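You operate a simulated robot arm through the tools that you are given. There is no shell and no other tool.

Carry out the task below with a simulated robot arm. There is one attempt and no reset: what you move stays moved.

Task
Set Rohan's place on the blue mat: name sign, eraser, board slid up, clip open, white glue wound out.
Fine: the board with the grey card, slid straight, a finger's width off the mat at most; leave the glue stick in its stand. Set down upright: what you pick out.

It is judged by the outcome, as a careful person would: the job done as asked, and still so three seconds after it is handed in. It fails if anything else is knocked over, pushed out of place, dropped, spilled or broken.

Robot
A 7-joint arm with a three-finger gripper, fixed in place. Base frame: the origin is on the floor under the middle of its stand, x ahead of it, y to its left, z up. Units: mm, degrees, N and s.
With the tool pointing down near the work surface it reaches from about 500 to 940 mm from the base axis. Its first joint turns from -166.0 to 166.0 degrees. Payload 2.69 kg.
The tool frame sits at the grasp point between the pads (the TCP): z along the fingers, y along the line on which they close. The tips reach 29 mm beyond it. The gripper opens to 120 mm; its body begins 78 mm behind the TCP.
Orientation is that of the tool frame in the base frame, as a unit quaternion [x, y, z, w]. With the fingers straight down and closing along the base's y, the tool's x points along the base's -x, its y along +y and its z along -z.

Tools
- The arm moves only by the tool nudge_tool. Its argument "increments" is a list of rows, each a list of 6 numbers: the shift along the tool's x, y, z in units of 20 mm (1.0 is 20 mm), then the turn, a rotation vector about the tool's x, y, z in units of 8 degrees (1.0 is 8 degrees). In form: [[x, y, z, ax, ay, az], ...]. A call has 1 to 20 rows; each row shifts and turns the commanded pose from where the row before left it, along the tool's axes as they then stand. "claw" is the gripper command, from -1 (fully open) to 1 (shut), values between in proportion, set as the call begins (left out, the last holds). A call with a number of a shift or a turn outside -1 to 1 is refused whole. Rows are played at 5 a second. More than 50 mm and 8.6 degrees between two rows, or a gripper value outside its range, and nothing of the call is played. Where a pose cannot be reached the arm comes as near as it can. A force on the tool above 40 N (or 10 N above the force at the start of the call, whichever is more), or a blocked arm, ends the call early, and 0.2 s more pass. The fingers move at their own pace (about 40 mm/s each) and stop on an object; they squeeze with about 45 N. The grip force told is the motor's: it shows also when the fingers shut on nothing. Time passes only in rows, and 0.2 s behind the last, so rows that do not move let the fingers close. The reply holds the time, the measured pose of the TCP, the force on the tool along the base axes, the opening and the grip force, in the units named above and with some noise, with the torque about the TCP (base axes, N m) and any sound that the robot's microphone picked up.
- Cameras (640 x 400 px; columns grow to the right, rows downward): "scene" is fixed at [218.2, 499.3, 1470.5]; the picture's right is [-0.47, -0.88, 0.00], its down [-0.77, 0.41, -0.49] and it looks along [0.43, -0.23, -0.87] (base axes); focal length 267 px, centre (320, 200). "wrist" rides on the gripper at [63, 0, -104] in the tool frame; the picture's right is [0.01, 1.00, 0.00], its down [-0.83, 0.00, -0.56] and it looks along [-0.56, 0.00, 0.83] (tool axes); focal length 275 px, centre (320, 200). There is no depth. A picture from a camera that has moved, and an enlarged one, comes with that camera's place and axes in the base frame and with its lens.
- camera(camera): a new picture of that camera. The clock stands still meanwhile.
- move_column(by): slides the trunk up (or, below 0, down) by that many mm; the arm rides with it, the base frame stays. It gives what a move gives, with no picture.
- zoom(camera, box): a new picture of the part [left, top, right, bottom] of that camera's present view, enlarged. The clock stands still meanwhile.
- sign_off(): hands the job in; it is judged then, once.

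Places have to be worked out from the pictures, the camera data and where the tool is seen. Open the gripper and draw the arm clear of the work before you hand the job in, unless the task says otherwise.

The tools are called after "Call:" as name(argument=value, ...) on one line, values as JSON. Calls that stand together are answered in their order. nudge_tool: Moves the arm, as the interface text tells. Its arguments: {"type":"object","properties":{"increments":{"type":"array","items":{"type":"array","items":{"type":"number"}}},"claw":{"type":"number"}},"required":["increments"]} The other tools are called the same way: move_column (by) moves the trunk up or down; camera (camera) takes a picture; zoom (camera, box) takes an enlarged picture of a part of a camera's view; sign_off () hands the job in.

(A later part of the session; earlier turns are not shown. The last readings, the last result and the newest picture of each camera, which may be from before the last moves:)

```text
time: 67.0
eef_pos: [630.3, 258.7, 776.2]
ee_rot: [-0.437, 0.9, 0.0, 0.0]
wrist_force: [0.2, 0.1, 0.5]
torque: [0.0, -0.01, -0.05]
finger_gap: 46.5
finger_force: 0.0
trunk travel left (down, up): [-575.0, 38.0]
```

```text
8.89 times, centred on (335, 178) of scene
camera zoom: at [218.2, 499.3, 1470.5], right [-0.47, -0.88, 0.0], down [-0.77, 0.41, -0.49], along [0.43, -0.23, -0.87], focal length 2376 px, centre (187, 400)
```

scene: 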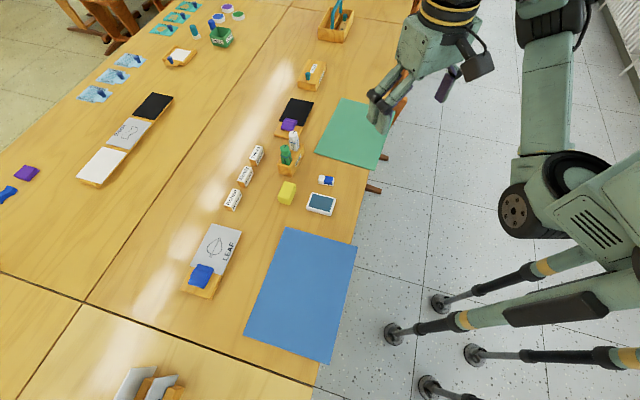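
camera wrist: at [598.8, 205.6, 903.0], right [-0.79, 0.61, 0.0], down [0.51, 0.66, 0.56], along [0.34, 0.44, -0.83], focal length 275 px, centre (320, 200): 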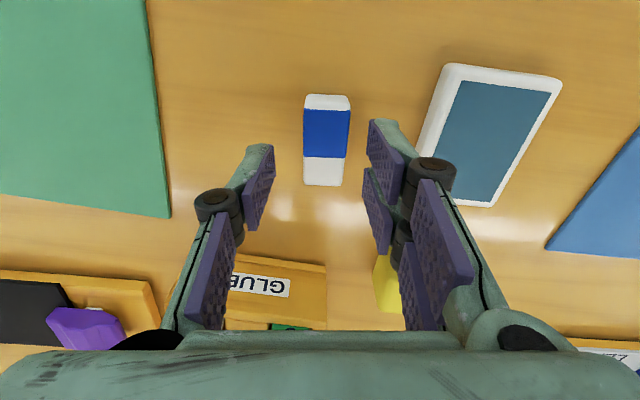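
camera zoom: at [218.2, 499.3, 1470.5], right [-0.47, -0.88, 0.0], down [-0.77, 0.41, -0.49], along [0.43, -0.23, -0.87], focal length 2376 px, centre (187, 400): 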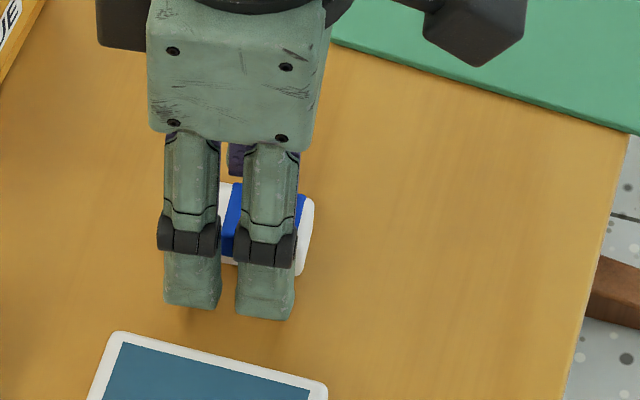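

Call:
nudge_tool(increments=[[0, 0, 0.12, 0, 0, 0], [0, 0, 0, 0, 0, 0]])

Call:
nudge_tool(increments=[[0, 0, 0, 0, 0, 0], [0, 0, 0, 0, 0, 0], [0, 0, 0, 0, 0, 0], [0, 0, 0, 0, 0, 0]], claw=1)

Call:
zoom(camera="wrist", box=[220, 80, 420, 240])

```text
time: 67.6
eef_pos: [630.4, 257.1, 774.3]
ee_rot: [-0.437, 0.899, -0.001, 0.0]
wrist_force: [-0.4, 0.3, -0.3]
torque: [0.0, 0.01, 0.02]
finger_gap: 46.7
finger_force: 0.1
trunk travel left (down, up): [-575.0, 38.0]
```

```text
time: 68.6
eef_pos: [631.5, 257.8, 772.8]
ee_rot: [-0.437, 0.9, 0.0, 0.0]
wrist_force: [-0.6, 0.6, 0.1]
torque: [0.01, -0.03, 0.0]
finger_gap: 22.7
finger_force: 41.9
trunk travel left (down, up): [-575.0, 38.0]
```

```text
2.50 times, centred on (320, 160) of wrist
camera zoom: at [593.3, 207.1, 878.9], right [-0.79, 0.61, 0.0], down [0.51, 0.66, 0.56], along [0.34, 0.44, -0.83], focal length 688 px, centre (320, 300)
```

zoom: 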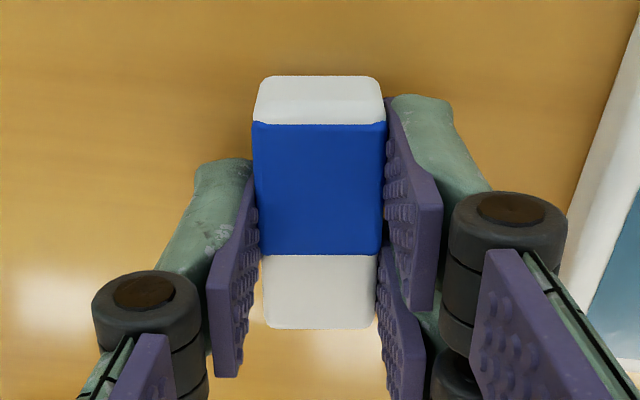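

The eraser is gripped firmly. I'll lift it straight up and carry it over the tablet to the mat, around (413,378).

Call:
nudge_tool(increments=[[0, 0, -0.9, 0, 0, 0], [0, 0, -0.9, 0, 0, 0], [0, 0, -0.9, 0, 0, 0], [0, 0, -0.9, 0, 0, 0], [0, 0, -0.9, 0, 0, 0], [0.154, 0.946, 0, 0, 0, 0], [0.154, 0.946, 0, 0, 0, 0], [0.154, 0.946, 0, 0, 0, 0], [0.154, 0.946, 0, 0, 0, 0], [0.154, 0.946, 0, 0, 0, 0], [0.154, 0.946, 0, 0, 0, 0], [0.154, 0.946, 0, 0, 0, 0], [0.154, 0.946, 0, 0, 0, 0], [0.154, 0.946, 0, 0, 0, 0], [0.154, 0.946, 0, 0, 0, 0], [0.154, 0.946, 0, 0, 0, 0], [0.154, 0.946, 0, 0, 0, 0], [0.154, 0.946, 0, 0, 0, 0], [0, 0, 0, 0, 0, 0.92], [0, 0, 0, 0, 0, 0]])

Call:
camera(camera="wrist")

Call:
camera(camera="scene")

```text
time: 72.8
eef_pos: [414.0, 378.0, 865.8]
ee_rot: [-0.378, 0.926, 0.0, 0.0]
wrist_force: [0.5, -0.1, 0.3]
torque: [0.0, 0.02, 0.01]
finger_gap: 23.1
finger_force: 44.6
trunk travel left (down, up): [-575.0, 38.0]
```

```text
taken
camera wrist: at [369.9, 333.3, 969.2], right [-0.7, 0.71, 0.0], down [0.59, 0.58, 0.56], along [0.4, 0.39, -0.83], focal length 275 px, centre (320, 200)
```

wrist: 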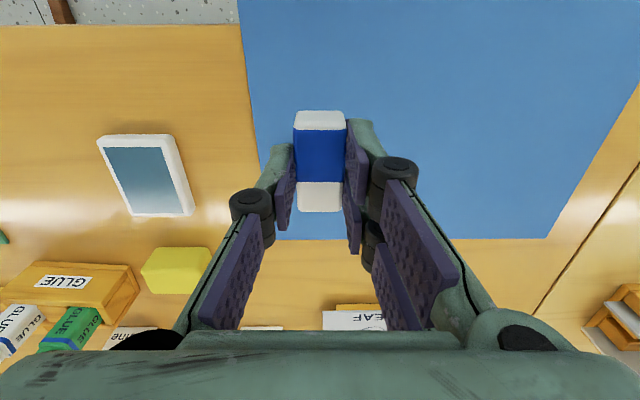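

```text
taken
```

scene: 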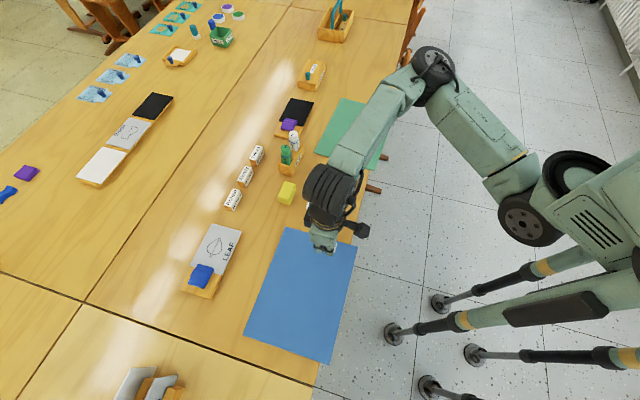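

The eraser is held level over the mat with clear margins. I'll lower it to just above the surface, then feel for contact.

Call:
nudge_tool(increments=[[0, 0, 0.85, 0, 0, 0], [0, 0, 0.85, 0, 0, 0], [0, 0, 0.85, 0, 0, 0], [0, 0, 0.85, 0, 0, 0], [0, 0, 0.7, 0, 0, 0], [0, 0, 0.2, 0, 0, 0], [0, 0, 0, 0, 0, 0]])

Call:
nudge_tool(increments=[[0, 0, 0.1, 0, 0, 0], [0, 0, 0, 0, 0, 0]])

```text
time: 74.4
eef_pos: [411.7, 378.8, 777.8]
ee_rot: [-0.379, 0.925, 0.001, -0.001]
wrist_force: [0.3, 0.4, 0.9]
torque: [-0.02, -0.05, -0.04]
finger_gap: 23.1
finger_force: 44.9
trunk travel left (down, up): [-575.0, 38.0]
```

```text
time: 75.0
eef_pos: [411.8, 378.6, 778.2]
ee_rot: [-0.379, 0.926, 0.001, 0.0]
wrist_force: [-0.8, 1.6, 16.4]
torque: [-0.07, 0.07, 0.0]
finger_gap: 23.1
finger_force: 45.0
trunk travel left (down, up): [-575.0, 38.0]
```

There's contact on the mat at TCP z≈778 with 16 N. I'll ease off slightly, open, and rise clear.

Call:
nudge_tool(increments=[[0, 0, -0.07, 0, 0, 0], [0, 0, 0, 0, 0, 0]])

Call:
nudge_tool(increments=[[0, 0, 0, 0, 0, 0], [0, 0, 0, 0, 0, 0], [0, 0, 0, 0, 0, 0], [0, 0, -0.5, 0, 0, 0], [0, 0, -1, 0, 0, 0], [0, 0, -1, 0, 0, 0], [0, 0, -1, 0, 0, 0], [0, 0, -1, 0, 0, 0], [0, 0, 0, 0, 0, 0]], claw=0.2)

Call:
camera(camera="wrist")

```text
time: 75.6
eef_pos: [412.6, 378.9, 777.7]
ee_rot: [-0.379, 0.926, 0.001, 0.0]
wrist_force: [-2.2, 5.7, 8.3]
torque: [0.19, 0.1, -0.03]
finger_gap: 22.8
finger_force: 45.0
trunk travel left (down, up): [-575.0, 38.0]
```

```text
time: 77.6
eef_pos: [413.8, 378.4, 867.3]
ee_rot: [-0.379, 0.925, 0.001, 0.0]
wrist_force: [0.1, -0.1, 0.5]
torque: [-0.03, 0.01, -0.03]
finger_gap: 48.3
finger_force: 0.2
trunk travel left (down, up): [-575.0, 38.0]
```

```text
taken
camera wrist: at [370.3, 333.7, 971.9], right [-0.7, 0.71, 0.0], down [0.59, 0.59, 0.56], along [0.39, 0.39, -0.83], focal length 275 px, centre (320, 200)
```

wrist: 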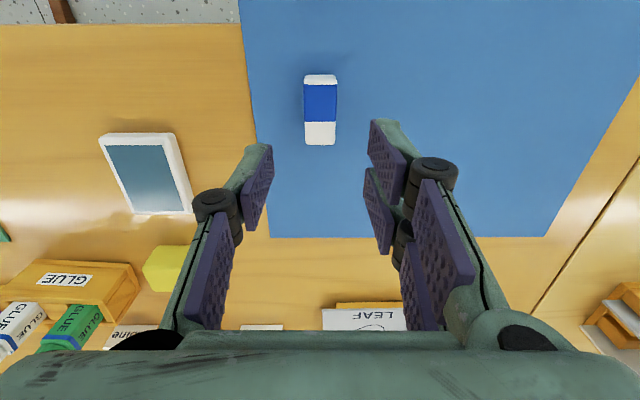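

The eraser sits flat on the mat. Next I'll go over the Rohan sign near (698,547) and turn so the fingers close across its thickness, since the neighbouring sign is too close for an end grip.

Call:
nudge_tool(increments=[[-0.944, -0.233, -0.1, 0, 0, 0], [-0.944, -0.233, -0.1, 0, 0, 0], [-0.944, -0.233, -0.1, 0, 0, 0], [-0.944, -0.233, -0.1, 0, 0, 0], [-0.944, -0.233, -0.1, 0, 0, 0], [-0.944, -0.233, -0.1, 0, 0, 0], [-0.944, -0.233, -0.1, 0, 0, 0], [-0.944, -0.233, -0.1, 0, 0, 0], [-0.944, -0.233, -0.1, 0, 0, 0], [-0.944, -0.233, -0.1, 0, 0, 0], [-0.944, -0.233, -0.1, 0, 0, 0], [-0.944, -0.233, -0.1, 0, 0, 0], [-0.944, -0.233, 0, 0, 0, 0], [-0.944, -0.233, 0, 0, 0, 0], [-0.944, -0.233, 0, 0, 0, 0], [-0.944, -0.233, 0, 0, 0, 0], [-0.944, -0.233, 0, 0, 0, 0]], claw=-0.1)

Call:
nudge_tool(increments=[[0, 0, 0, 0, 0, 0.94], [0, 0, 0, 0, 0, 0.94], [0, 0, 0, 0, 0, 0.94], [0, 0, 0, 0, 0, 0.94], [0, 0, 0, 0, 0, 0.94], [0, 0, 0, 0, 0, 0.94], [0, 0, 0, 0, 0, 0.94], [0, 0, 0, 0, 0, 0.94], [0, 0, 0, 0, 0, 0.94], [0, 0, 0, 0, 0, 0.94], [0, 0, 0, 0, 0, 0.94], [0, 0, 0, 0, 0, 0.94], [0, 0, 0, 0, 0, 0]])

Call:
camera(camera="wrist")

Call:
camera(camera="scene")

```text
time: 81.2
eef_pos: [689.9, 539.9, 890.7]
ee_rot: [-0.38, 0.925, 0.001, 0.0]
wrist_force: [0.9, -1.6, -0.3]
torque: [0.09, 0.09, -0.01]
finger_gap: 65.9
finger_force: 0.0
out of reach, approached as far as the arm can: row 17
trunk travel left (down, up): [-575.0, 38.0]
```

```text
time: 84.0
eef_pos: [690.1, 539.2, 891.7]
ee_rot: [0.388, 0.922, 0.0, -0.001]
wrist_force: [0.4, -0.6, -0.2]
torque: [0.0, -0.01, -0.02]
finger_gap: 65.6
finger_force: 0.1
trunk travel left (down, up): [-575.0, 38.0]
```

```text
taken
camera wrist: at [646.4, 583.5, 996.2], right [0.71, 0.7, 0.0], down [0.58, -0.59, 0.56], along [0.39, -0.4, -0.83], focal length 275 px, centre (320, 200)
```

wrist: 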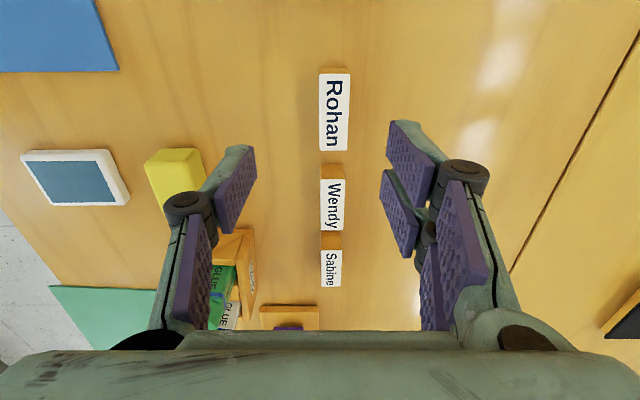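

```text
taken
```

scene: 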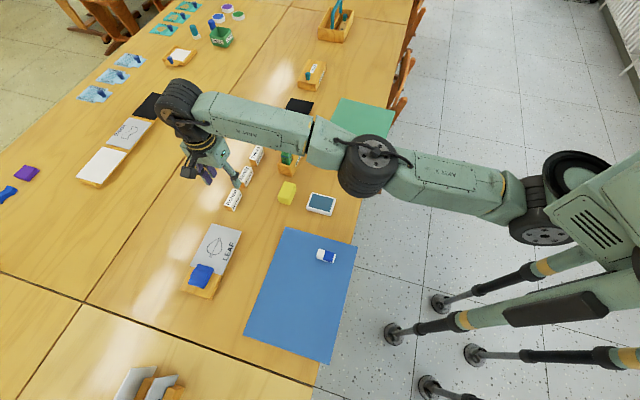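

The arm is at its reach limit at this height, and lower down should be easier. I'll zoom in on the sign's cross-section first.

Call:
zoom(camera="wrist", box=[290, 50, 380, 170])

Call:
zoom(camera="scene", box=[215, 140, 275, 220])

```text
3.33 times, centred on (335, 110) of wrist
camera zoom: at [646.4, 583.5, 996.2], right [0.71, 0.7, 0.0], down [0.58, -0.59, 0.56], along [0.39, -0.4, -0.83], focal length 918 px, centre (270, 500)
```

zoom: 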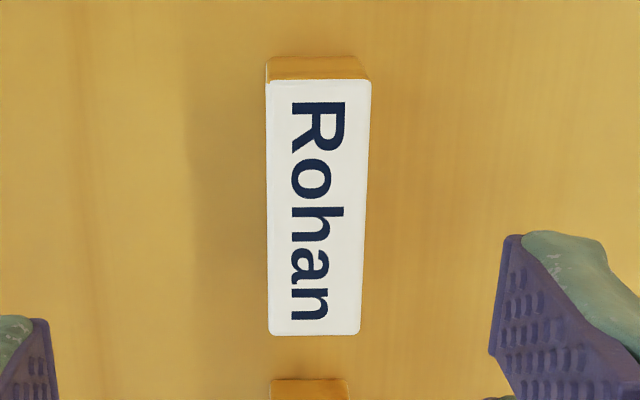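

```text
5.00 times, centred on (245, 180) of scene
camera zoom: at [218.2, 499.3, 1470.5], right [-0.47, -0.88, 0.0], down [-0.77, 0.41, -0.49], along [0.43, -0.23, -0.87], focal length 1336 px, centre (695, 300)
```

zoom: 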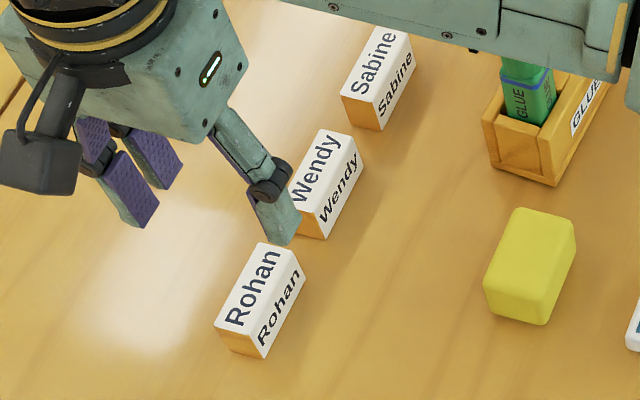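

It's a plain rectangular block of about 70×24×34 mm, so gripping front-to-back works. I'll lower a bit, shift over its centre and re-check.

Call:
nudge_tool(increments=[[0, 0, 0.9, 0, 0, 0], [0, 0, 0.9, 0, 0, 0], [-0.05, 0.3, 0.3, 0, 0, 0], [-0.03, 0.25, 0, 0, 0, 0], [0, 0, 0, 0, 0, 0]])

Call:
camera(camera="wrist")

```text
time: 85.2
eef_pos: [694.9, 543.4, 849.4]
ee_rot: [0.388, 0.922, -0.001, 0.0]
wrist_force: [-0.3, 0.3, 0.0]
torque: [0.0, 0.0, 0.02]
finger_gap: 66.0
finger_force: 0.0
out of reach, approached as far as the arm can: row 2, 3, 4
trunk travel left (down, up): [-575.0, 38.0]
```

```text
taken
camera wrist: at [651.2, 587.4, 954.0], right [0.71, 0.7, 0.0], down [0.58, -0.59, 0.56], along [0.39, -0.4, -0.83], focal length 275 px, centre (320, 200)
```

wrist: 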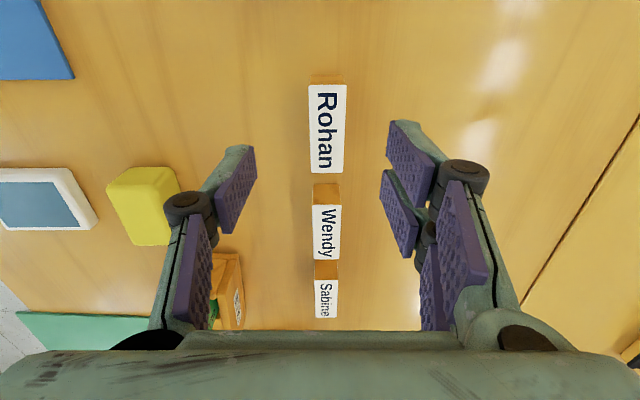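

Call:
nudge_tool(increments=[[0, 0, 0.8, 0, 0, 0], [0, 0, 0.8, 0, 0, 0], [0, 0, 0, 0, 0, 0]])

Call:
camera(camera="wrist")

Call:
zoom(camera="scene", box=[200, 160, 270, 220])

```text
time: 86.0
eef_pos: [694.7, 543.8, 817.9]
ee_rot: [0.388, 0.922, -0.001, -0.001]
wrist_force: [0.5, -1.0, -0.7]
torque: [-0.01, 0.02, -0.02]
finger_gap: 66.1
finger_force: 0.0
trunk travel left (down, up): [-575.0, 38.0]
```

```text
taken
camera wrist: at [651.9, 588.8, 922.4], right [0.71, 0.7, 0.0], down [0.58, -0.59, 0.56], along [0.39, -0.4, -0.83], focal length 275 px, centre (320, 200)
```

wrist: 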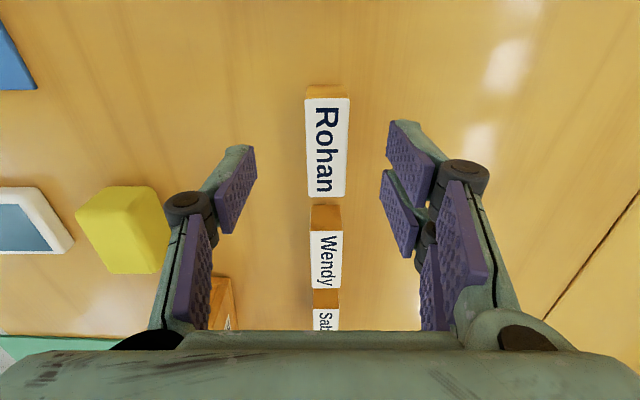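

```text
6.67 times, centred on (235, 190) of scene
camera zoom: at [218.2, 499.3, 1470.5], right [-0.47, -0.88, 0.0], down [-0.77, 0.41, -0.49], along [0.43, -0.23, -0.87], focal length 1782 px, centre (887, 267)
```

zoom: 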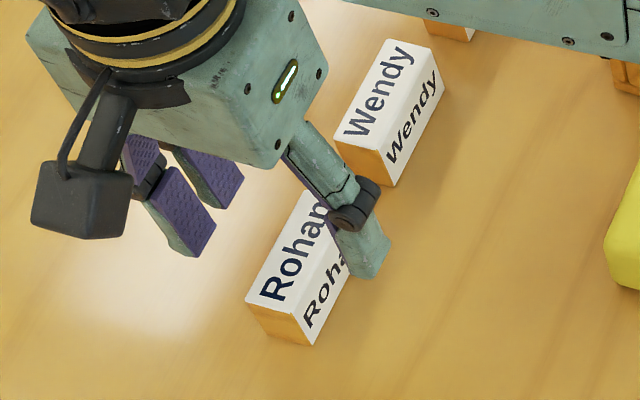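

Call:
nudge_tool(increments=[[0, 0, 0.7, 0, 0, 0], [0, 0.21, 0, 0, 0, 0], [0, 0, 0.5, 0, 0, 0], [0, 0, 0.4, 0, 0, 0], [0, 0, 0, 0, 0, 0]])

Call:
camera(camera="wrist")

Call:
zoom(camera="scene", box=[200, 160, 270, 220])

```text
time: 87.2
eef_pos: [696.5, 547.0, 784.5]
ee_rot: [0.388, 0.922, 0.001, 0.0]
wrist_force: [0.9, 1.0, 1.2]
torque: [0.0, 0.03, 0.01]
finger_gap: 65.9
finger_force: 0.2
trunk travel left (down, up): [-575.0, 38.0]
```

```text
taken
camera wrist: at [654.1, 590.6, 890.1], right [0.71, 0.7, 0.0], down [0.58, -0.59, 0.56], along [0.39, -0.4, -0.83], focal length 275 px, centre (320, 200)
```

wrist: 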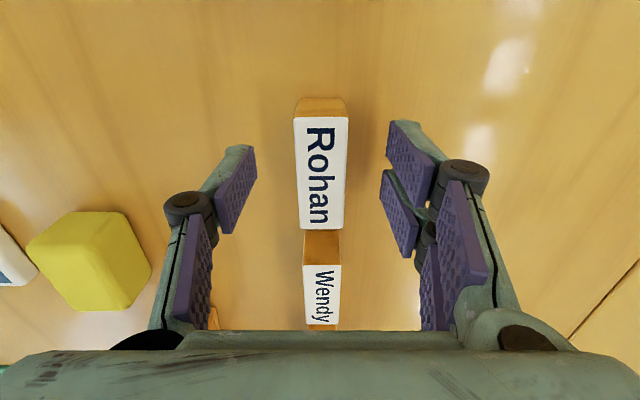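

```text
6.67 times, centred on (235, 190) of scene
camera zoom: at [218.2, 499.3, 1470.5], right [-0.47, -0.88, 0.0], down [-0.77, 0.41, -0.49], along [0.43, -0.23, -0.87], focal length 1782 px, centre (887, 267)
```

zoom: 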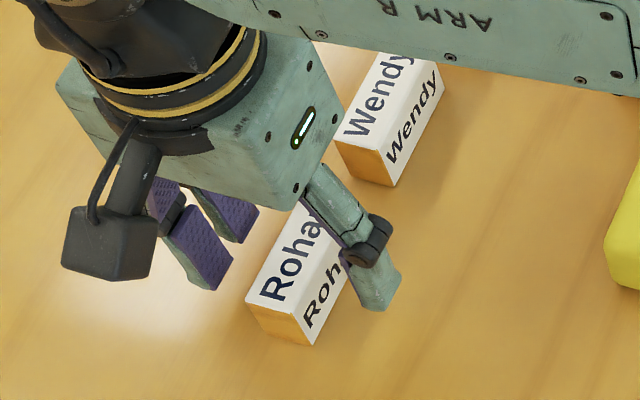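

The sign is centred between the fingers. I'll lower a few more millimetres and close on it.

Call:
nudge_tool(increments=[[0, 0, 0.2, 0, 0, 0], [0, 0, 0.2, 0, 0, 0], [0, 0, 0, 0, 0, 0]])

Call:
nudge_tool(increments=[[0, 0, 0, 0, 0, 0], [0, 0, 0, 0, 0, 0], [0, 0, 0, 0, 0, 0], [0, 0, 0, 0, 0, 0], [0, 0, 0, 0, 0, 0]], claw=1)

Call:
zoom(camera="wrist", box=[220, 80, 420, 330])

```text
time: 88.0
eef_pos: [696.5, 547.1, 777.1]
ee_rot: [0.388, 0.922, 0.0, 0.001]
wrist_force: [-0.1, -0.2, -0.2]
torque: [-0.01, 0.03, -0.01]
finger_gap: 66.1
finger_force: 0.1
trunk travel left (down, up): [-575.0, 38.0]
```

```text
time: 89.2
eef_pos: [697.2, 545.8, 777.7]
ee_rot: [0.387, 0.922, 0.001, 0.0]
wrist_force: [1.0, 0.2, 0.7]
torque: [0.01, 0.01, 0.0]
finger_gap: 23.0
finger_force: 39.9
trunk travel left (down, up): [-575.0, 38.0]
```

```text
1.60 times, centred on (320, 205) of wrist
camera zoom: at [653.6, 590.5, 882.0], right [0.71, 0.7, 0.0], down [0.58, -0.59, 0.56], along [0.39, -0.4, -0.83], focal length 440 px, centre (320, 192)
```

zoom: 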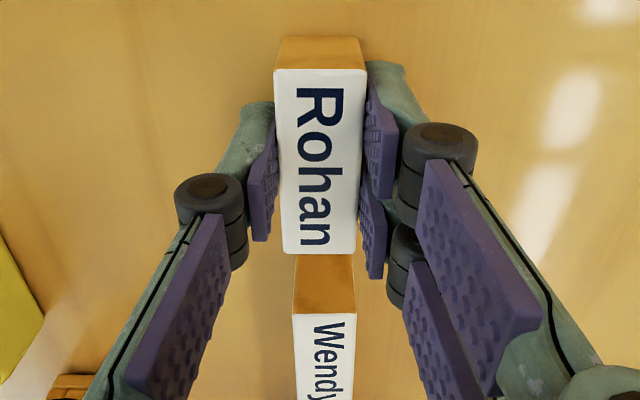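

The sign is firmly held. I'll lift it, pull back toward the robot, and carry it above everything to the mat around (365,485).

Call:
nudge_tool(increments=[[0, 0, -0.6, 0, 0, 0], [0, 0, -0.9, 0, 0, 0], [0, -0.9, -0.8, 0, 0, 0], [0, -0.9, -0.8, 0, 0, 0], [0, -0.9, -0.8, 0, 0, 0], [0.787, -0.943, 0, 0, 0, 0], [0.787, -0.943, 0, 0, 0, 0], [0.787, -0.943, 0, 0, 0, 0], [0.787, -0.943, 0, 0, 0, 0], [0.787, -0.943, 0, 0, 0, 0], [0.787, -0.943, 0, 0, 0, 0], [0.787, -0.943, 0, 0, 0, 0], [0.787, -0.943, 0, 0, 0, 0], [0.787, -0.943, 0, 0, 0, 0], [0.787, -0.943, 0, 0, 0, 0], [0.787, -0.943, 0, 0, 0, 0], [0.787, -0.943, 0, 0, 0, 0], [0, 0, 0, 0, 0, 0]])

Call:
camera(camera="wrist")

Call:
camera(camera="scene")

```text
time: 93.0
eef_pos: [479.3, 663.4, 887.1]
ee_rot: [0.389, 0.921, -0.001, 0.001]
wrist_force: [0.4, -0.3, -0.2]
torque: [0.02, -0.01, 0.0]
finger_gap: 22.8
finger_force: 44.9
out of reach, approached as far as the arm can: row 3, 4, 5, 6, 7, 8, 9, 10, 11, 12, 13, 14, 15, 16, 17
trunk travel left (down, up): [-575.0, 38.0]
```

```text
taken
camera wrist: at [437.4, 707.2, 991.5], right [0.71, 0.7, 0.0], down [0.58, -0.59, 0.56], along [0.39, -0.4, -0.83], focal length 275 px, centre (320, 200)
```

wrist: 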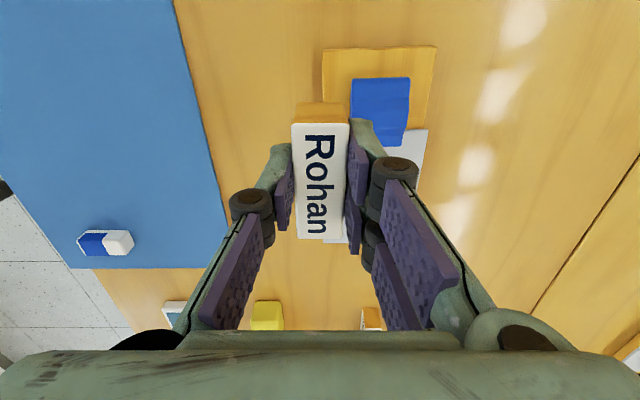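

```text
taken
```

scene: 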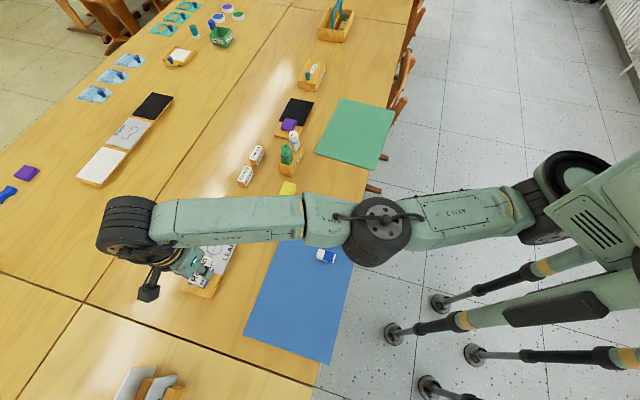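

The reach limit sent the path off to the side, but the sign is still held level at z≈887, clear of everything. I'll move it inward over the mat.

Call:
nudge_tool(increments=[[-0.219, -0.939, 0, 0, 0, 0], [-0.219, -0.939, 0, 0, 0, 0], [-0.219, -0.939, 0, 0, 0, 0], [0, 0, 0, 0, 0, 0]])

```text
time: 94.0
eef_pos: [469.2, 665.8, 896.1]
ee_rot: [0.388, 0.922, -0.001, 0.0]
wrist_force: [-0.2, -1.0, 0.5]
torque: [0.01, 0.0, 0.02]
finger_gap: 22.9
finger_force: 45.2
out of reach, approached as far as the arm can: row 1, 2, 3
trunk travel left (down, up): [-575.0, 38.0]
```

The arm seems stuck at a joint limit in this wrist posture, because a reachable inward move is refused. I'll rotate the wrist back toward its natural yaw while high and clear, then retry.

Call:
nudge_tool(increments=[[0, 0, 0, 0, 0, -0.8], [0, 0, 0, 0, 0, -0.8], [0, 0, 0, 0, 0, -0.8], [0, 0, 0, 0, 0, -0.8], [0, 0, 0, 0, 0, 0]])

Call:
camera(camera="scene")

```text
time: 95.2
eef_pos: [469.5, 666.0, 898.0]
ee_rot: [0.174, 0.985, 0.0, 0.0]
wrist_force: [-0.2, 0.7, -0.6]
torque: [-0.01, -0.02, 0.0]
finger_gap: 22.8
finger_force: 45.2
trunk travel left (down, up): [-575.0, 38.0]
```

```text
taken
```

scene: 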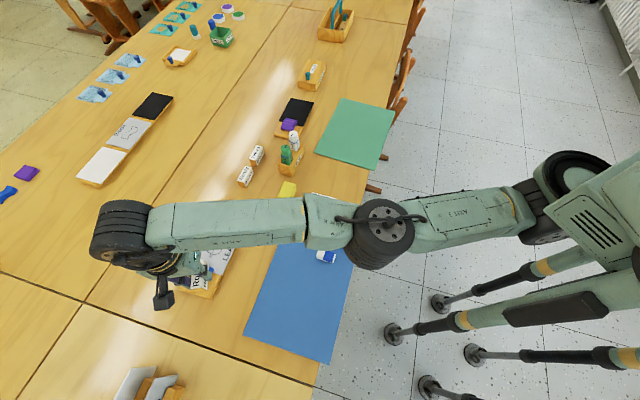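

Call:
nudge_tool(increments=[[0, 0, 0, 0, 0, -0.9], [0, 0, 0, 0, 0, -0.9], [0, 0, 0, 0, 0, -0.9], [0, 0, 0, 0, 0, -0.9], [0, 0, 0, 0, 0, -0.9], [0, 0, 0, 0, 0, -0.9], [0, 0, 0, 0, 0, -0.9], [0, 0, 0, 0, 0, -0.9], [0, 0, 0, 0, 0, 0]])

Call:
nudge_tool(increments=[[0.7, 0, 0, 0, 0, 0], [0.7, 0, 0, 0, 0, 0], [0, 0, 0, 0, 0, 0]])

```text
time: 97.2
eef_pos: [468.2, 666.1, 897.5]
ee_rot: [-0.322, 0.947, 0.0, 0.001]
wrist_force: [0.5, -0.1, 0.2]
torque: [0.02, 0.02, -0.02]
finger_gap: 22.8
finger_force: 45.3
trunk travel left (down, up): [-575.0, 38.0]
```

```text
time: 98.0
eef_pos: [454.3, 670.1, 901.5]
ee_rot: [-0.321, 0.947, -0.001, 0.0]
wrist_force: [-0.6, 0.7, -0.8]
torque: [0.03, 0.0, 0.0]
finger_gap: 22.8
finger_force: 45.2
out of reach, approached as far as the arm can: row 1, 2
trunk travel left (down, up): [-575.0, 38.0]
```

Call:
camera(camera="scene")

Call:
camera(camera="wrist")

```text
taken
```

scene: 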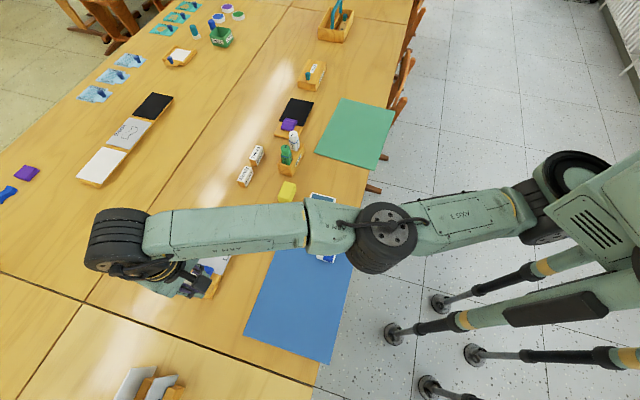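

```text
taken
camera wrist: at [405.2, 630.4, 1006.2], right [-0.61, 0.79, 0.0], down [0.66, 0.51, 0.55], along [0.44, 0.34, -0.83], focal length 275 px, centre (320, 200)
```

wrist: 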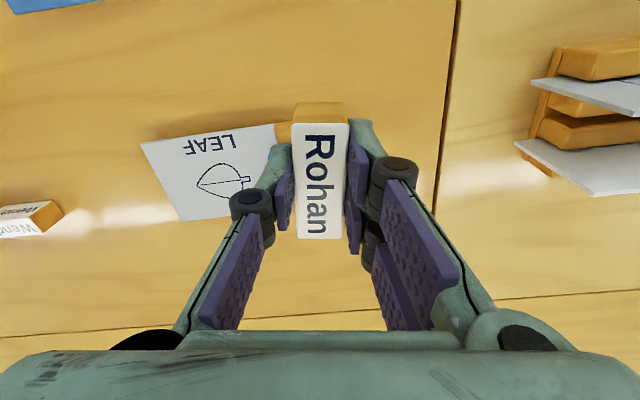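

The arm is stretched straight, so its elbow resists pure inward moves. I'll go up and inward first, which follows the reach sphere, and then come down so the elbow bends.

Call:
nudge_tool(increments=[[0.5, 0, -1, 0, 0, 0], [0.5, 0, -1, 0, 0, 0], [0.5, 0, -1, 0, 0, 0], [0.5, 0, -1, 0, 0, 0], [0.5, 0, -1, 0, 0, 0], [0.5, 0, -1, 0, 0, 0], [0.5, 0, -1, 0, 0, 0], [0, 0, 0, 0, 0, 0]])

Call:
camera(camera="scene")

```text
time: 99.8
eef_pos: [401.6, 639.4, 1045.5]
ee_rot: [-0.322, 0.947, -0.002, -0.001]
wrist_force: [-0.6, 0.4, -0.8]
torque: [-0.03, 0.0, 0.0]
finger_gap: 22.6
finger_force: 45.2
out of reach, approached as far as the arm can: row 1, 2, 4
trunk travel left (down, up): [-575.0, 38.0]
```

```text
taken
```

scene: 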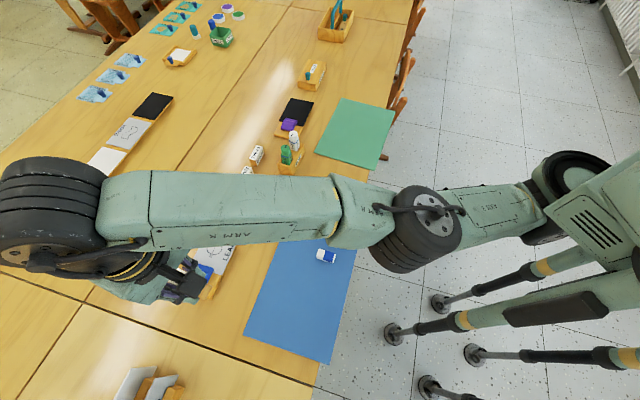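

Call:
nudge_tool(increments=[[0.8, 0, 0, 0, 0, 0], [0.8, 0, 0, 0, 0, 0], [0.8, 0, 0, 0, 0, 0], [0.8, 0, 0.2, 0, 0, 0], [0, 0, 0, 0, 0, 0]])

Call:
camera(camera="scene")

```text
time: 101.0
eef_pos: [360.9, 642.9, 1059.6]
ee_rot: [-0.322, 0.947, 0.0, -0.001]
wrist_force: [1.0, 0.4, 0.0]
torque: [0.04, -0.01, -0.03]
finger_gap: 22.9
finger_force: 44.8
out of reach, approached as far as the arm can: row 1, 2, 3, 4
trunk travel left (down, up): [-575.0, 38.0]
```

```text
taken
```

scene: 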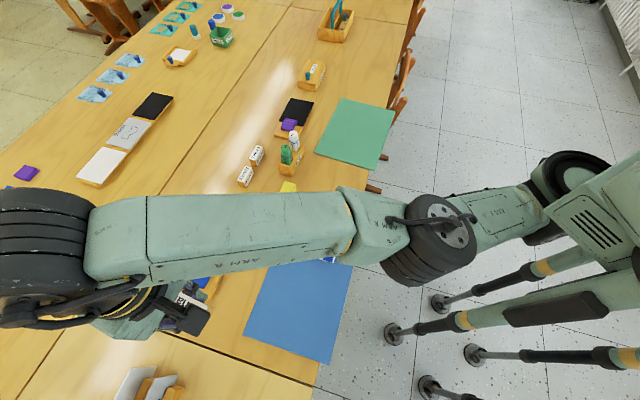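

Call:
nudge_tool(increments=[[0.4, -0.3, -0.9, 0, 0, 0], [0.4, -0.3, -0.9, 0, 0, 0], [0.4, -0.3, -0.9, 0, 0, 0], [0.4, -0.3, -0.9, 0, 0, 0], [0.4, -0.3, -0.9, 0, 0, 0], [0, 0, 0, 0, 0, 0]])

Call:
camera(camera="scene")

```text
time: 102.4
eef_pos: [353.8, 609.1, 1123.4]
ee_rot: [-0.321, 0.947, 0.001, 0.0]
wrist_force: [0.3, 0.1, -1.1]
torque: [0.03, 0.0, 0.0]
finger_gap: 22.6
finger_force: 45.0
out of reach, approached as far as the arm can: row 1, 2, 5
trunk travel left (down, up): [-575.0, 38.0]
```

```text
taken
```

scene: 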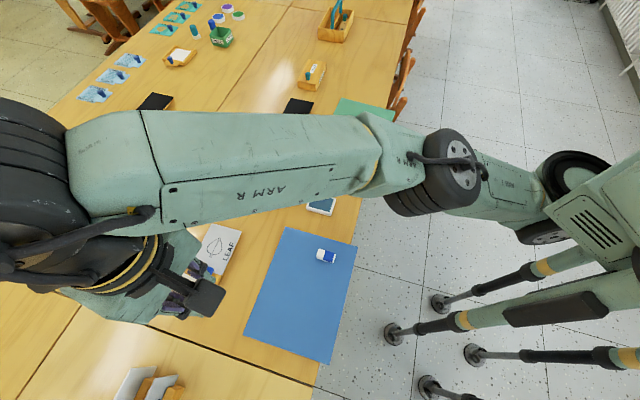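

Inward moves are still refused, so one joint seems to be sitting on a limit. I'll test whether a small tool tilt frees it; the sign is held high and clear.

Call:
nudge_tool(increments=[[0, 0, 0, 0, -1, 0], [0, 0, 0, 0, -1, 0], [0, 0, 0, 0, 0, 0]])

Call:
nudge_tool(increments=[[0.7, 0, 0.2, 0, 0, 0], [0.7, 0, 0.2, 0, 0, 0], [0, 0, 0, 0, 0, 0]])

```text
time: 103.2
eef_pos: [354.2, 609.4, 1122.5]
ee_rot: [-0.317, 0.938, 0.044, 0.133]
wrist_force: [-0.3, -0.5, 0.2]
torque: [0.0, 0.02, -0.01]
finger_gap: 23.1
finger_force: 45.1
trunk travel left (down, up): [-575.0, 38.0]
```

```text
time: 104.0
eef_pos: [335.1, 594.2, 1107.0]
ee_rot: [-0.317, 0.938, 0.044, 0.132]
wrist_force: [-0.1, -0.9, 0.1]
torque: [0.0, 0.0, -0.02]
finger_gap: 23.1
finger_force: 44.9
trunk travel left (down, up): [-575.0, 38.0]
```

Tilting freed it, so the wrist pitch was at its limit because the elbow had flipped below the arm line. To flip it back I'll extend out over clear table, straighten the tool, and then move downward at full stretch so the elbow pops up again.

Call:
nudge_tool(increments=[[-0.64, -0.24, 0.92, 0, 0, 0], [-0.64, -0.24, 0.92, 0, 0, 0], [-0.64, -0.24, 0.92, 0, 0, 0], [-0.64, -0.24, 0.92, 0, 0, 0], [-0.64, -0.24, 0.92, 0, 0, 0], [-0.64, -0.24, 0.92, 0, 0, 0], [-0.64, -0.24, 0.92, 0, 0, 0], [-0.64, -0.24, 0.92, 0, 0, 0], [-0.64, -0.24, 0.92, 0, 0, 0], [-0.64, -0.24, 0.92, 0, 0, 0], [-0.64, -0.24, 0.92, 0, 0, 0], [0, 0, 0, 0, 0, 0]])

Call:
camera(camera="scene")

```text
time: 106.6
eef_pos: [517.8, 668.1, 950.3]
ee_rot: [-0.319, 0.938, 0.045, 0.131]
wrist_force: [1.1, 0.5, 0.0]
torque: [-0.01, 0.0, 0.01]
finger_gap: 22.9
finger_force: 45.0
trunk travel left (down, up): [-575.0, 38.0]
```

```text
taken
```

scene: 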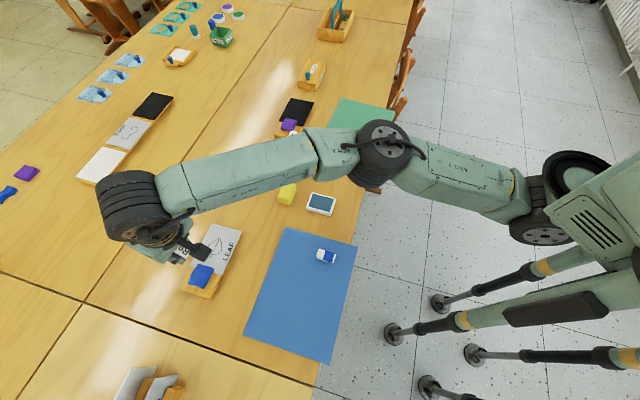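

Call:
nudge_tool(increments=[[0, 0, 0, 0, 1, 0], [0, 0, 0, 0, 1, 0], [0, 0, 0, 0, 0, 0]])

Call:
nudge_tool(increments=[[0, 0, 0.8, 0, 0, 0], [0, 0, 0.8, 0, 0, 0], [0, 0, 0.8, 0, 0, 0], [0, 0, 0, 0, 0, 0]])

Call:
nudge_tool(increments=[[0.5, 0, 0, 0, 0, 0], [0.5, 0, 0, 0, 0, 0], [0, 0, 0, 0, 0, 0]])

Call:
camera(camera="scene")

```text
time: 107.4
eef_pos: [507.6, 639.3, 946.7]
ee_rot: [-0.321, 0.947, -0.001, -0.001]
wrist_force: [0.2, -1.1, 0.1]
torque: [0.02, 0.02, 0.02]
finger_gap: 23.1
finger_force: 44.9
out of reach, approached as far as the arm can: row 2
trunk travel left (down, up): [-575.0, 38.0]
```

```text
time: 108.4
eef_pos: [507.1, 641.4, 898.8]
ee_rot: [-0.322, 0.947, 0.0, 0.0]
wrist_force: [0.2, -0.1, -1.1]
torque: [0.03, 0.01, 0.03]
finger_gap: 22.9
finger_force: 45.0
trunk travel left (down, up): [-575.0, 38.0]
```

```text
time: 109.2
eef_pos: [490.8, 627.8, 897.3]
ee_rot: [-0.321, 0.947, 0.0, 0.0]
wrist_force: [-1.5, 0.0, -0.3]
torque: [0.0, -0.01, 0.0]
finger_gap: 23.0
finger_force: 45.2
trunk travel left (down, up): [-575.0, 38.0]
```

```text
taken
```

scene: 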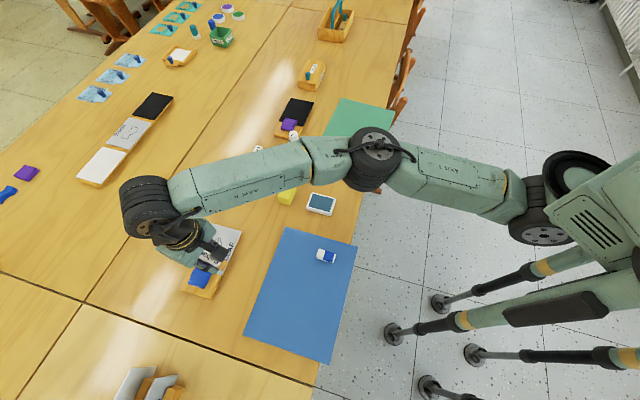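

The elbow is back in its normal posture and inward moves work again. I'll continue to the mat and then turn the sign back to its original facing.

Call:
nudge_tool(increments=[[0.935, -0.183, 0, 0, 0, 0], [0.935, -0.183, 0, 0, 0, 0], [0.935, -0.183, 0, 0, 0, 0], [0.935, -0.183, 0, 0, 0, 0], [0.935, -0.183, 0, 0, 0, 0], [0.935, -0.183, 0, 0, 0, 0], [0.935, -0.183, 0, 0, 0, 0], [0.935, -0.183, 0, 0, 0, 0], [0.935, -0.183, 0, 0, 0, 0], [0.935, -0.183, 0, 0, 0, 0], [0, 0, 0, 0, 0, 0]])

Call:
nudge_tool(increments=[[0, 0, 0, 0, 0, 0.87], [0, 0, 0, 0, 0, 0.87], [0, 0, 0, 0, 0, 0.87], [0, 0, 0, 0, 0, 0.87], [0, 0, 0, 0, 0, 0.87], [0, 0, 0, 0, 0, 0.87], [0, 0, 0, 0, 0, 0.87], [0, 0, 0, 0, 0, 0.87], [0, 0, 0, 0, 0, 0.87], [0, 0, 0, 0, 0, 0.87], [0, 0, 0, 0, 0, 0.87], [0, 0, 0, 0, 0, 0.87], [0, 0, 0, 0, 0, 0]])

Call:
camera(camera="wrist")

Call:
camera(camera="scene")

```text
time: 111.6
eef_pos: [366.2, 487.3, 897.7]
ee_rot: [-0.321, 0.947, 0.0, 0.0]
wrist_force: [0.1, 0.0, -0.5]
torque: [0.02, -0.03, -0.02]
finger_gap: 22.8
finger_force: 45.0
trunk travel left (down, up): [-575.0, 38.0]
```

```text
time: 114.4
eef_pos: [365.6, 484.5, 897.7]
ee_rot: [0.392, 0.92, 0.0, 0.0]
wrist_force: [-0.1, 0.3, -0.6]
torque: [-0.01, 0.01, -0.01]
finger_gap: 22.8
finger_force: 45.1
trunk travel left (down, up): [-575.0, 38.0]
```

```text
taken
camera wrist: at [322.0, 530.0, 1002.9], right [0.72, 0.7, 0.0], down [0.58, -0.6, 0.56], along [0.39, -0.4, -0.83], focal length 275 px, centre (320, 200)
```

wrist: 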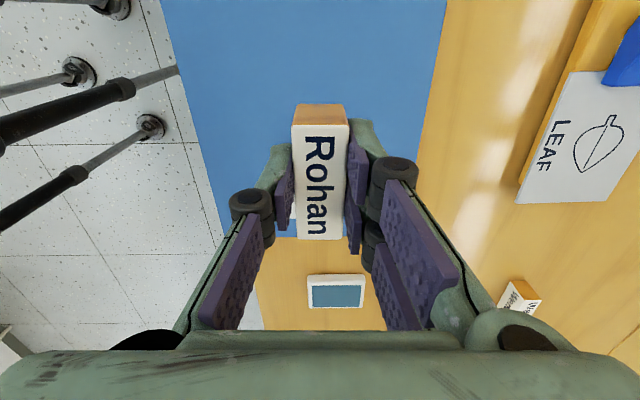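

```text
taken
```

scene: 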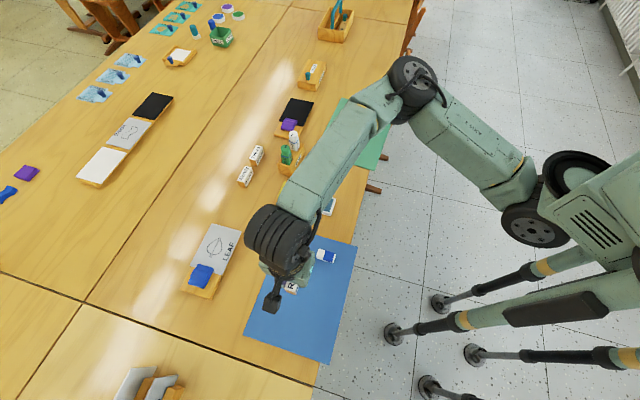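

The sign is upright over the middle of the mat. I'll lower it to just above the surface, then feel for contact.

Call:
nudge_tool(increments=[[0, 0, 0.92, 0, 0, 0], [0, 0, 0.92, 0, 0, 0], [0, 0, 0.92, 0, 0, 0], [0, 0, 0.92, 0, 0, 0], [0, 0, 0.92, 0, 0, 0], [0, 0, 0.92, 0, 0, 0], [0, 0, 0, 0, 0, 0]])

Call:
nudge_tool(increments=[[0, 0, 0.1, 0, 0, 0], [0, 0, 0.1, 0, 0, 0], [0, 0, 0, 0, 0, 0]])

```text
time: 116.0
eef_pos: [365.8, 486.5, 786.3]
ee_rot: [0.391, 0.92, 0.0, 0.001]
wrist_force: [0.7, 0.0, 0.1]
torque: [0.03, 0.05, 0.0]
finger_gap: 23.0
finger_force: 44.5
trunk travel left (down, up): [-575.0, 38.0]
```

```text
time: 116.8
eef_pos: [366.1, 486.2, 784.1]
ee_rot: [0.391, 0.92, 0.0, 0.0]
wrist_force: [0.7, 0.1, -0.4]
torque: [0.0, 0.01, -0.02]
finger_gap: 23.0
finger_force: 45.2
trunk travel left (down, up): [-575.0, 38.0]
```

Call:
nudge_tool(increments=[[0, 0, 0.08, 0, 0, 0], [0, 0, 0, 0, 0, 0]])

Call:
zoom(camera="scene", box=[240, 230, 360, 320])

```text
time: 117.4
eef_pos: [364.7, 486.1, 781.6]
ee_rot: [0.392, 0.92, 0.0, 0.0]
wrist_force: [-0.3, 0.7, -0.8]
torque: [0.01, 0.0, -0.04]
finger_gap: 22.5
finger_force: 45.2
trunk travel left (down, up): [-575.0, 38.0]
```

```text
4.44 times, centred on (300, 275) of scene
camera zoom: at [218.2, 499.3, 1470.5], right [-0.47, -0.88, 0.0], down [-0.77, 0.41, -0.49], along [0.43, -0.23, -0.87], focal length 1188 px, centre (409, -133)
```

zoom: 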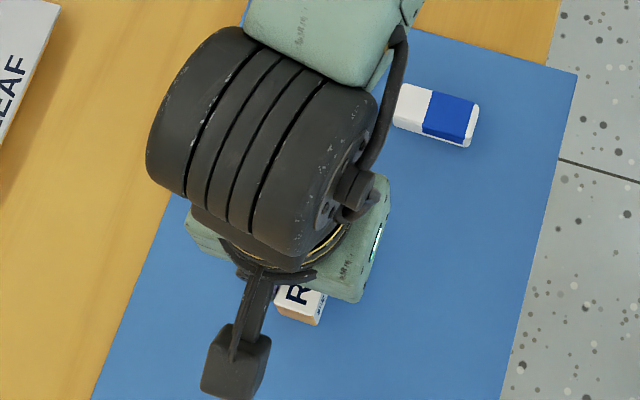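

Call:
nudge_tool(increments=[[0, 0, 0.08, 0, 0, 0], [0, 0, 0, 0, 0, 0]])

Call:
nudge_tool(increments=[[0, 0, 0.06, 0, 0, 0], [0, 0, 0, 0, 0, 0]])

```text
time: 118.0
eef_pos: [365.4, 485.2, 782.3]
ee_rot: [0.391, 0.92, 0.0, 0.0]
wrist_force: [1.3, -0.9, 8.5]
torque: [-0.13, -0.15, -0.02]
finger_gap: 22.5
finger_force: 45.1
trunk travel left (down, up): [-575.0, 38.0]
```

```text
time: 118.6
eef_pos: [364.0, 486.3, 780.8]
ee_rot: [0.392, 0.92, 0.003, 0.0]
wrist_force: [3.1, 0.9, 21.2]
torque: [-0.21, -0.28, -0.01]
finger_gap: 22.7
finger_force: 44.8
trunk travel left (down, up): [-575.0, 38.0]
```

The sign is on the mat, with contact at z≈782. I'll ease off, open and rise.

Call:
nudge_tool(increments=[[0, 0, -0.06, 0, 0, 0], [0, 0, 0, 0, 0, 0]])

Call:
nudge_tool(increments=[[0, 0, 0, 0, 0, 0], [0, 0, 0, 0, 0, 0], [0, 0, 0, 0, 0, 0], [0, 0, -0.4, 0, 0, 0], [0, 0, -0.9, 0, 0, 0], [0, 0, -1, 0, 0, 0], [0, 0, -1, 0, 0, 0], [0, 0, -1, 0, 0, 0], [0, 0, -1, 0, 0, 0], [0, 0, 0, 0, 0, 0]], claw=-0.1)

Call:
camera(camera="wrist")

```text
time: 119.2
eef_pos: [364.4, 485.5, 781.5]
ee_rot: [0.391, 0.92, 0.002, -0.002]
wrist_force: [2.3, 4.9, 16.2]
torque: [0.04, -0.19, 0.01]
finger_gap: 22.8
finger_force: 44.9
trunk travel left (down, up): [-575.0, 38.0]
```

```text
time: 121.4
eef_pos: [365.7, 486.6, 887.4]
ee_rot: [0.391, 0.92, 0.001, 0.0]
wrist_force: [0.5, 0.1, 0.5]
torque: [0.01, 0.01, 0.01]
finger_gap: 66.1
finger_force: 0.1
trunk travel left (down, up): [-575.0, 38.0]
```

```text
taken
camera wrist: at [322.3, 530.4, 991.2], right [0.72, 0.7, 0.0], down [0.58, -0.6, 0.56], along [0.39, -0.4, -0.83], focal length 275 px, centre (320, 200)
```

wrist: 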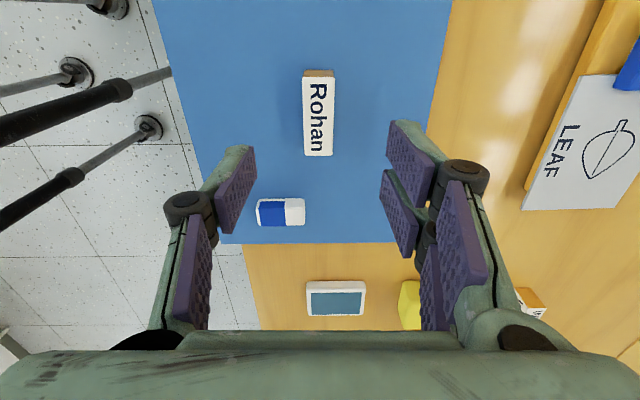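

The name sign is upright on the mat. Next is the board: I'll hover near its bare-wood end with the gripper fully open to measure it.

Call:
nudge_tool(increments=[[0.307, 0.95, 0, 0, 0, 0], [0.307, 0.95, 0, 0, 0, 0], [0.307, 0.95, 0, 0, 0, 0], [0.307, 0.95, 0, 0, 0, 0], [0.307, 0.95, 0, 0, 0, 0], [0.307, 0.95, 0, 0, 0, 0], [0.307, 0.95, 0, 0, 0, 0], [0.307, 0.95, 0, 0, 0, 0], [0.307, 0.95, 0, 0, 0, 0], [0.307, 0.95, 0, 0, 0, 0], [0, 0, 0, 0, 0, 0]], claw=-1)

Call:
camera(camera="wrist")

Call:
camera(camera="scene")

```text
time: 123.8
eef_pos: [458.9, 660.1, 885.4]
ee_rot: [0.39, 0.921, 0.0, 0.0]
wrist_force: [-0.9, -0.1, 0.3]
torque: [0.01, 0.03, 0.02]
finger_gap: 120.1
finger_force: 0.1
trunk travel left (down, up): [-575.0, 38.0]
```

```text
taken
camera wrist: at [417.0, 704.7, 990.8], right [0.72, 0.7, 0.0], down [0.58, -0.6, 0.56], along [0.39, -0.4, -0.83], focal length 275 px, centre (320, 200)
```

wrist: 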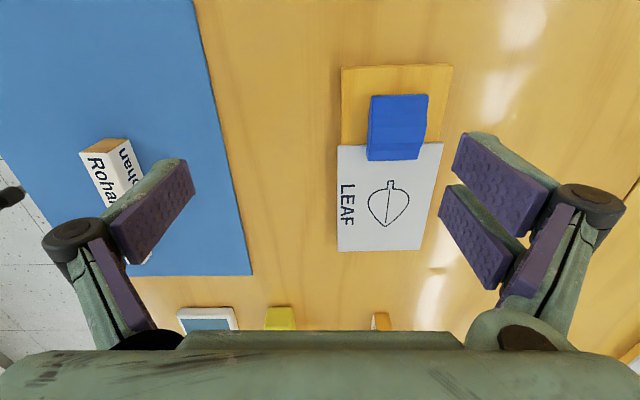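

```text
taken
```

scene: 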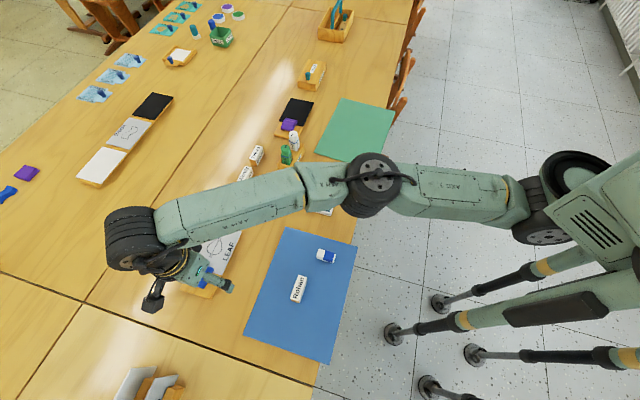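

Call:
zoom(camera="wrist", box=[310, 50, 470, 160])

Call:
zoom(camera="wrist", box=[190, 40, 470, 270])

```text
3.64 times, centred on (390, 105) of wrist
camera zoom: at [417.0, 704.7, 990.8], right [0.72, 0.7, 0.0], down [0.58, -0.6, 0.56], along [0.39, -0.4, -0.83], focal length 1001 px, centre (66, 546)
```

zoom: 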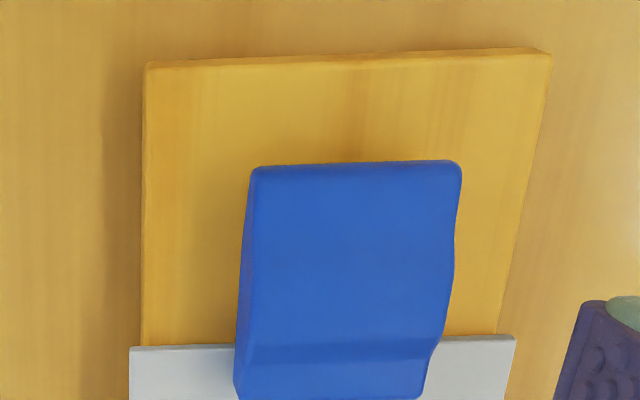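

```text
1.74 times, centred on (330, 155) of wrist
camera zoom: at [417.0, 704.7, 990.8], right [0.72, 0.7, 0.0], down [0.58, -0.6, 0.56], along [0.39, -0.4, -0.83], focal length 479 px, centre (303, 278)
```

zoom: 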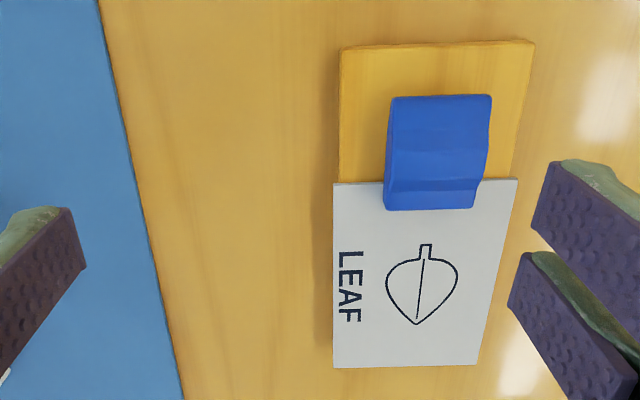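

The wood end is 86.6 mm wide. Its end corners are near (453.5,692) and (513,755), the board is yawed about 1.5° from the mat, and the gap to the mat is about 109 mm. I'll match the gripper yaw to the board and come down straddling the bare-wood end.

Call:
nudge_tool(increments=[[0, 0, 0, 0, 0, -0.275], [-0.05, 0.9, 0, 0, 0, 0], [-0.05, 0.9, 0.5, 0, 0, 0], [-0.05, 0.9, 0.9, 0, 0, 0], [-0.05, 0.44, 0.9, 0, 0, 0], [0, 0, 0.9, 0, 0, 0], [0, 0, 0, 0, 0, 0]])

Call:
camera(camera="wrist")

```text
time: 125.4
eef_pos: [490.3, 667.0, 821.7]
ee_rot: [0.373, 0.928, 0.0, 0.0]
wrist_force: [-0.3, 0.3, 0.2]
torque: [-0.03, 0.01, 0.0]
finger_gap: 119.9
finger_force: 0.1
out of reach, approached as far as the arm can: row 2, 3, 4, 5
trunk travel left (down, up): [-575.0, 38.0]
```

```text
taken
camera wrist: at [445.6, 709.3, 925.7], right [0.69, 0.72, 0.0], down [0.6, -0.57, 0.56], along [0.4, -0.38, -0.83], focal length 275 px, centre (320, 200)
```

wrist: 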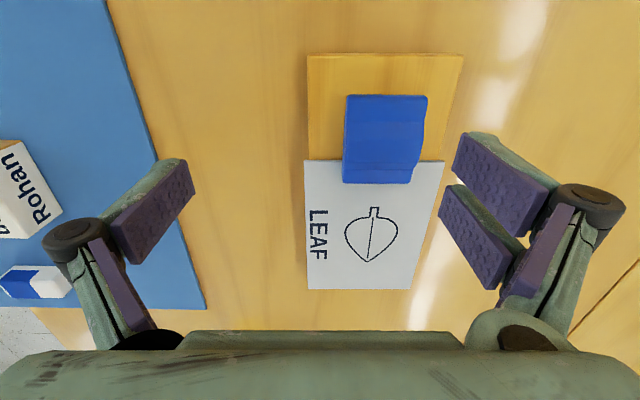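

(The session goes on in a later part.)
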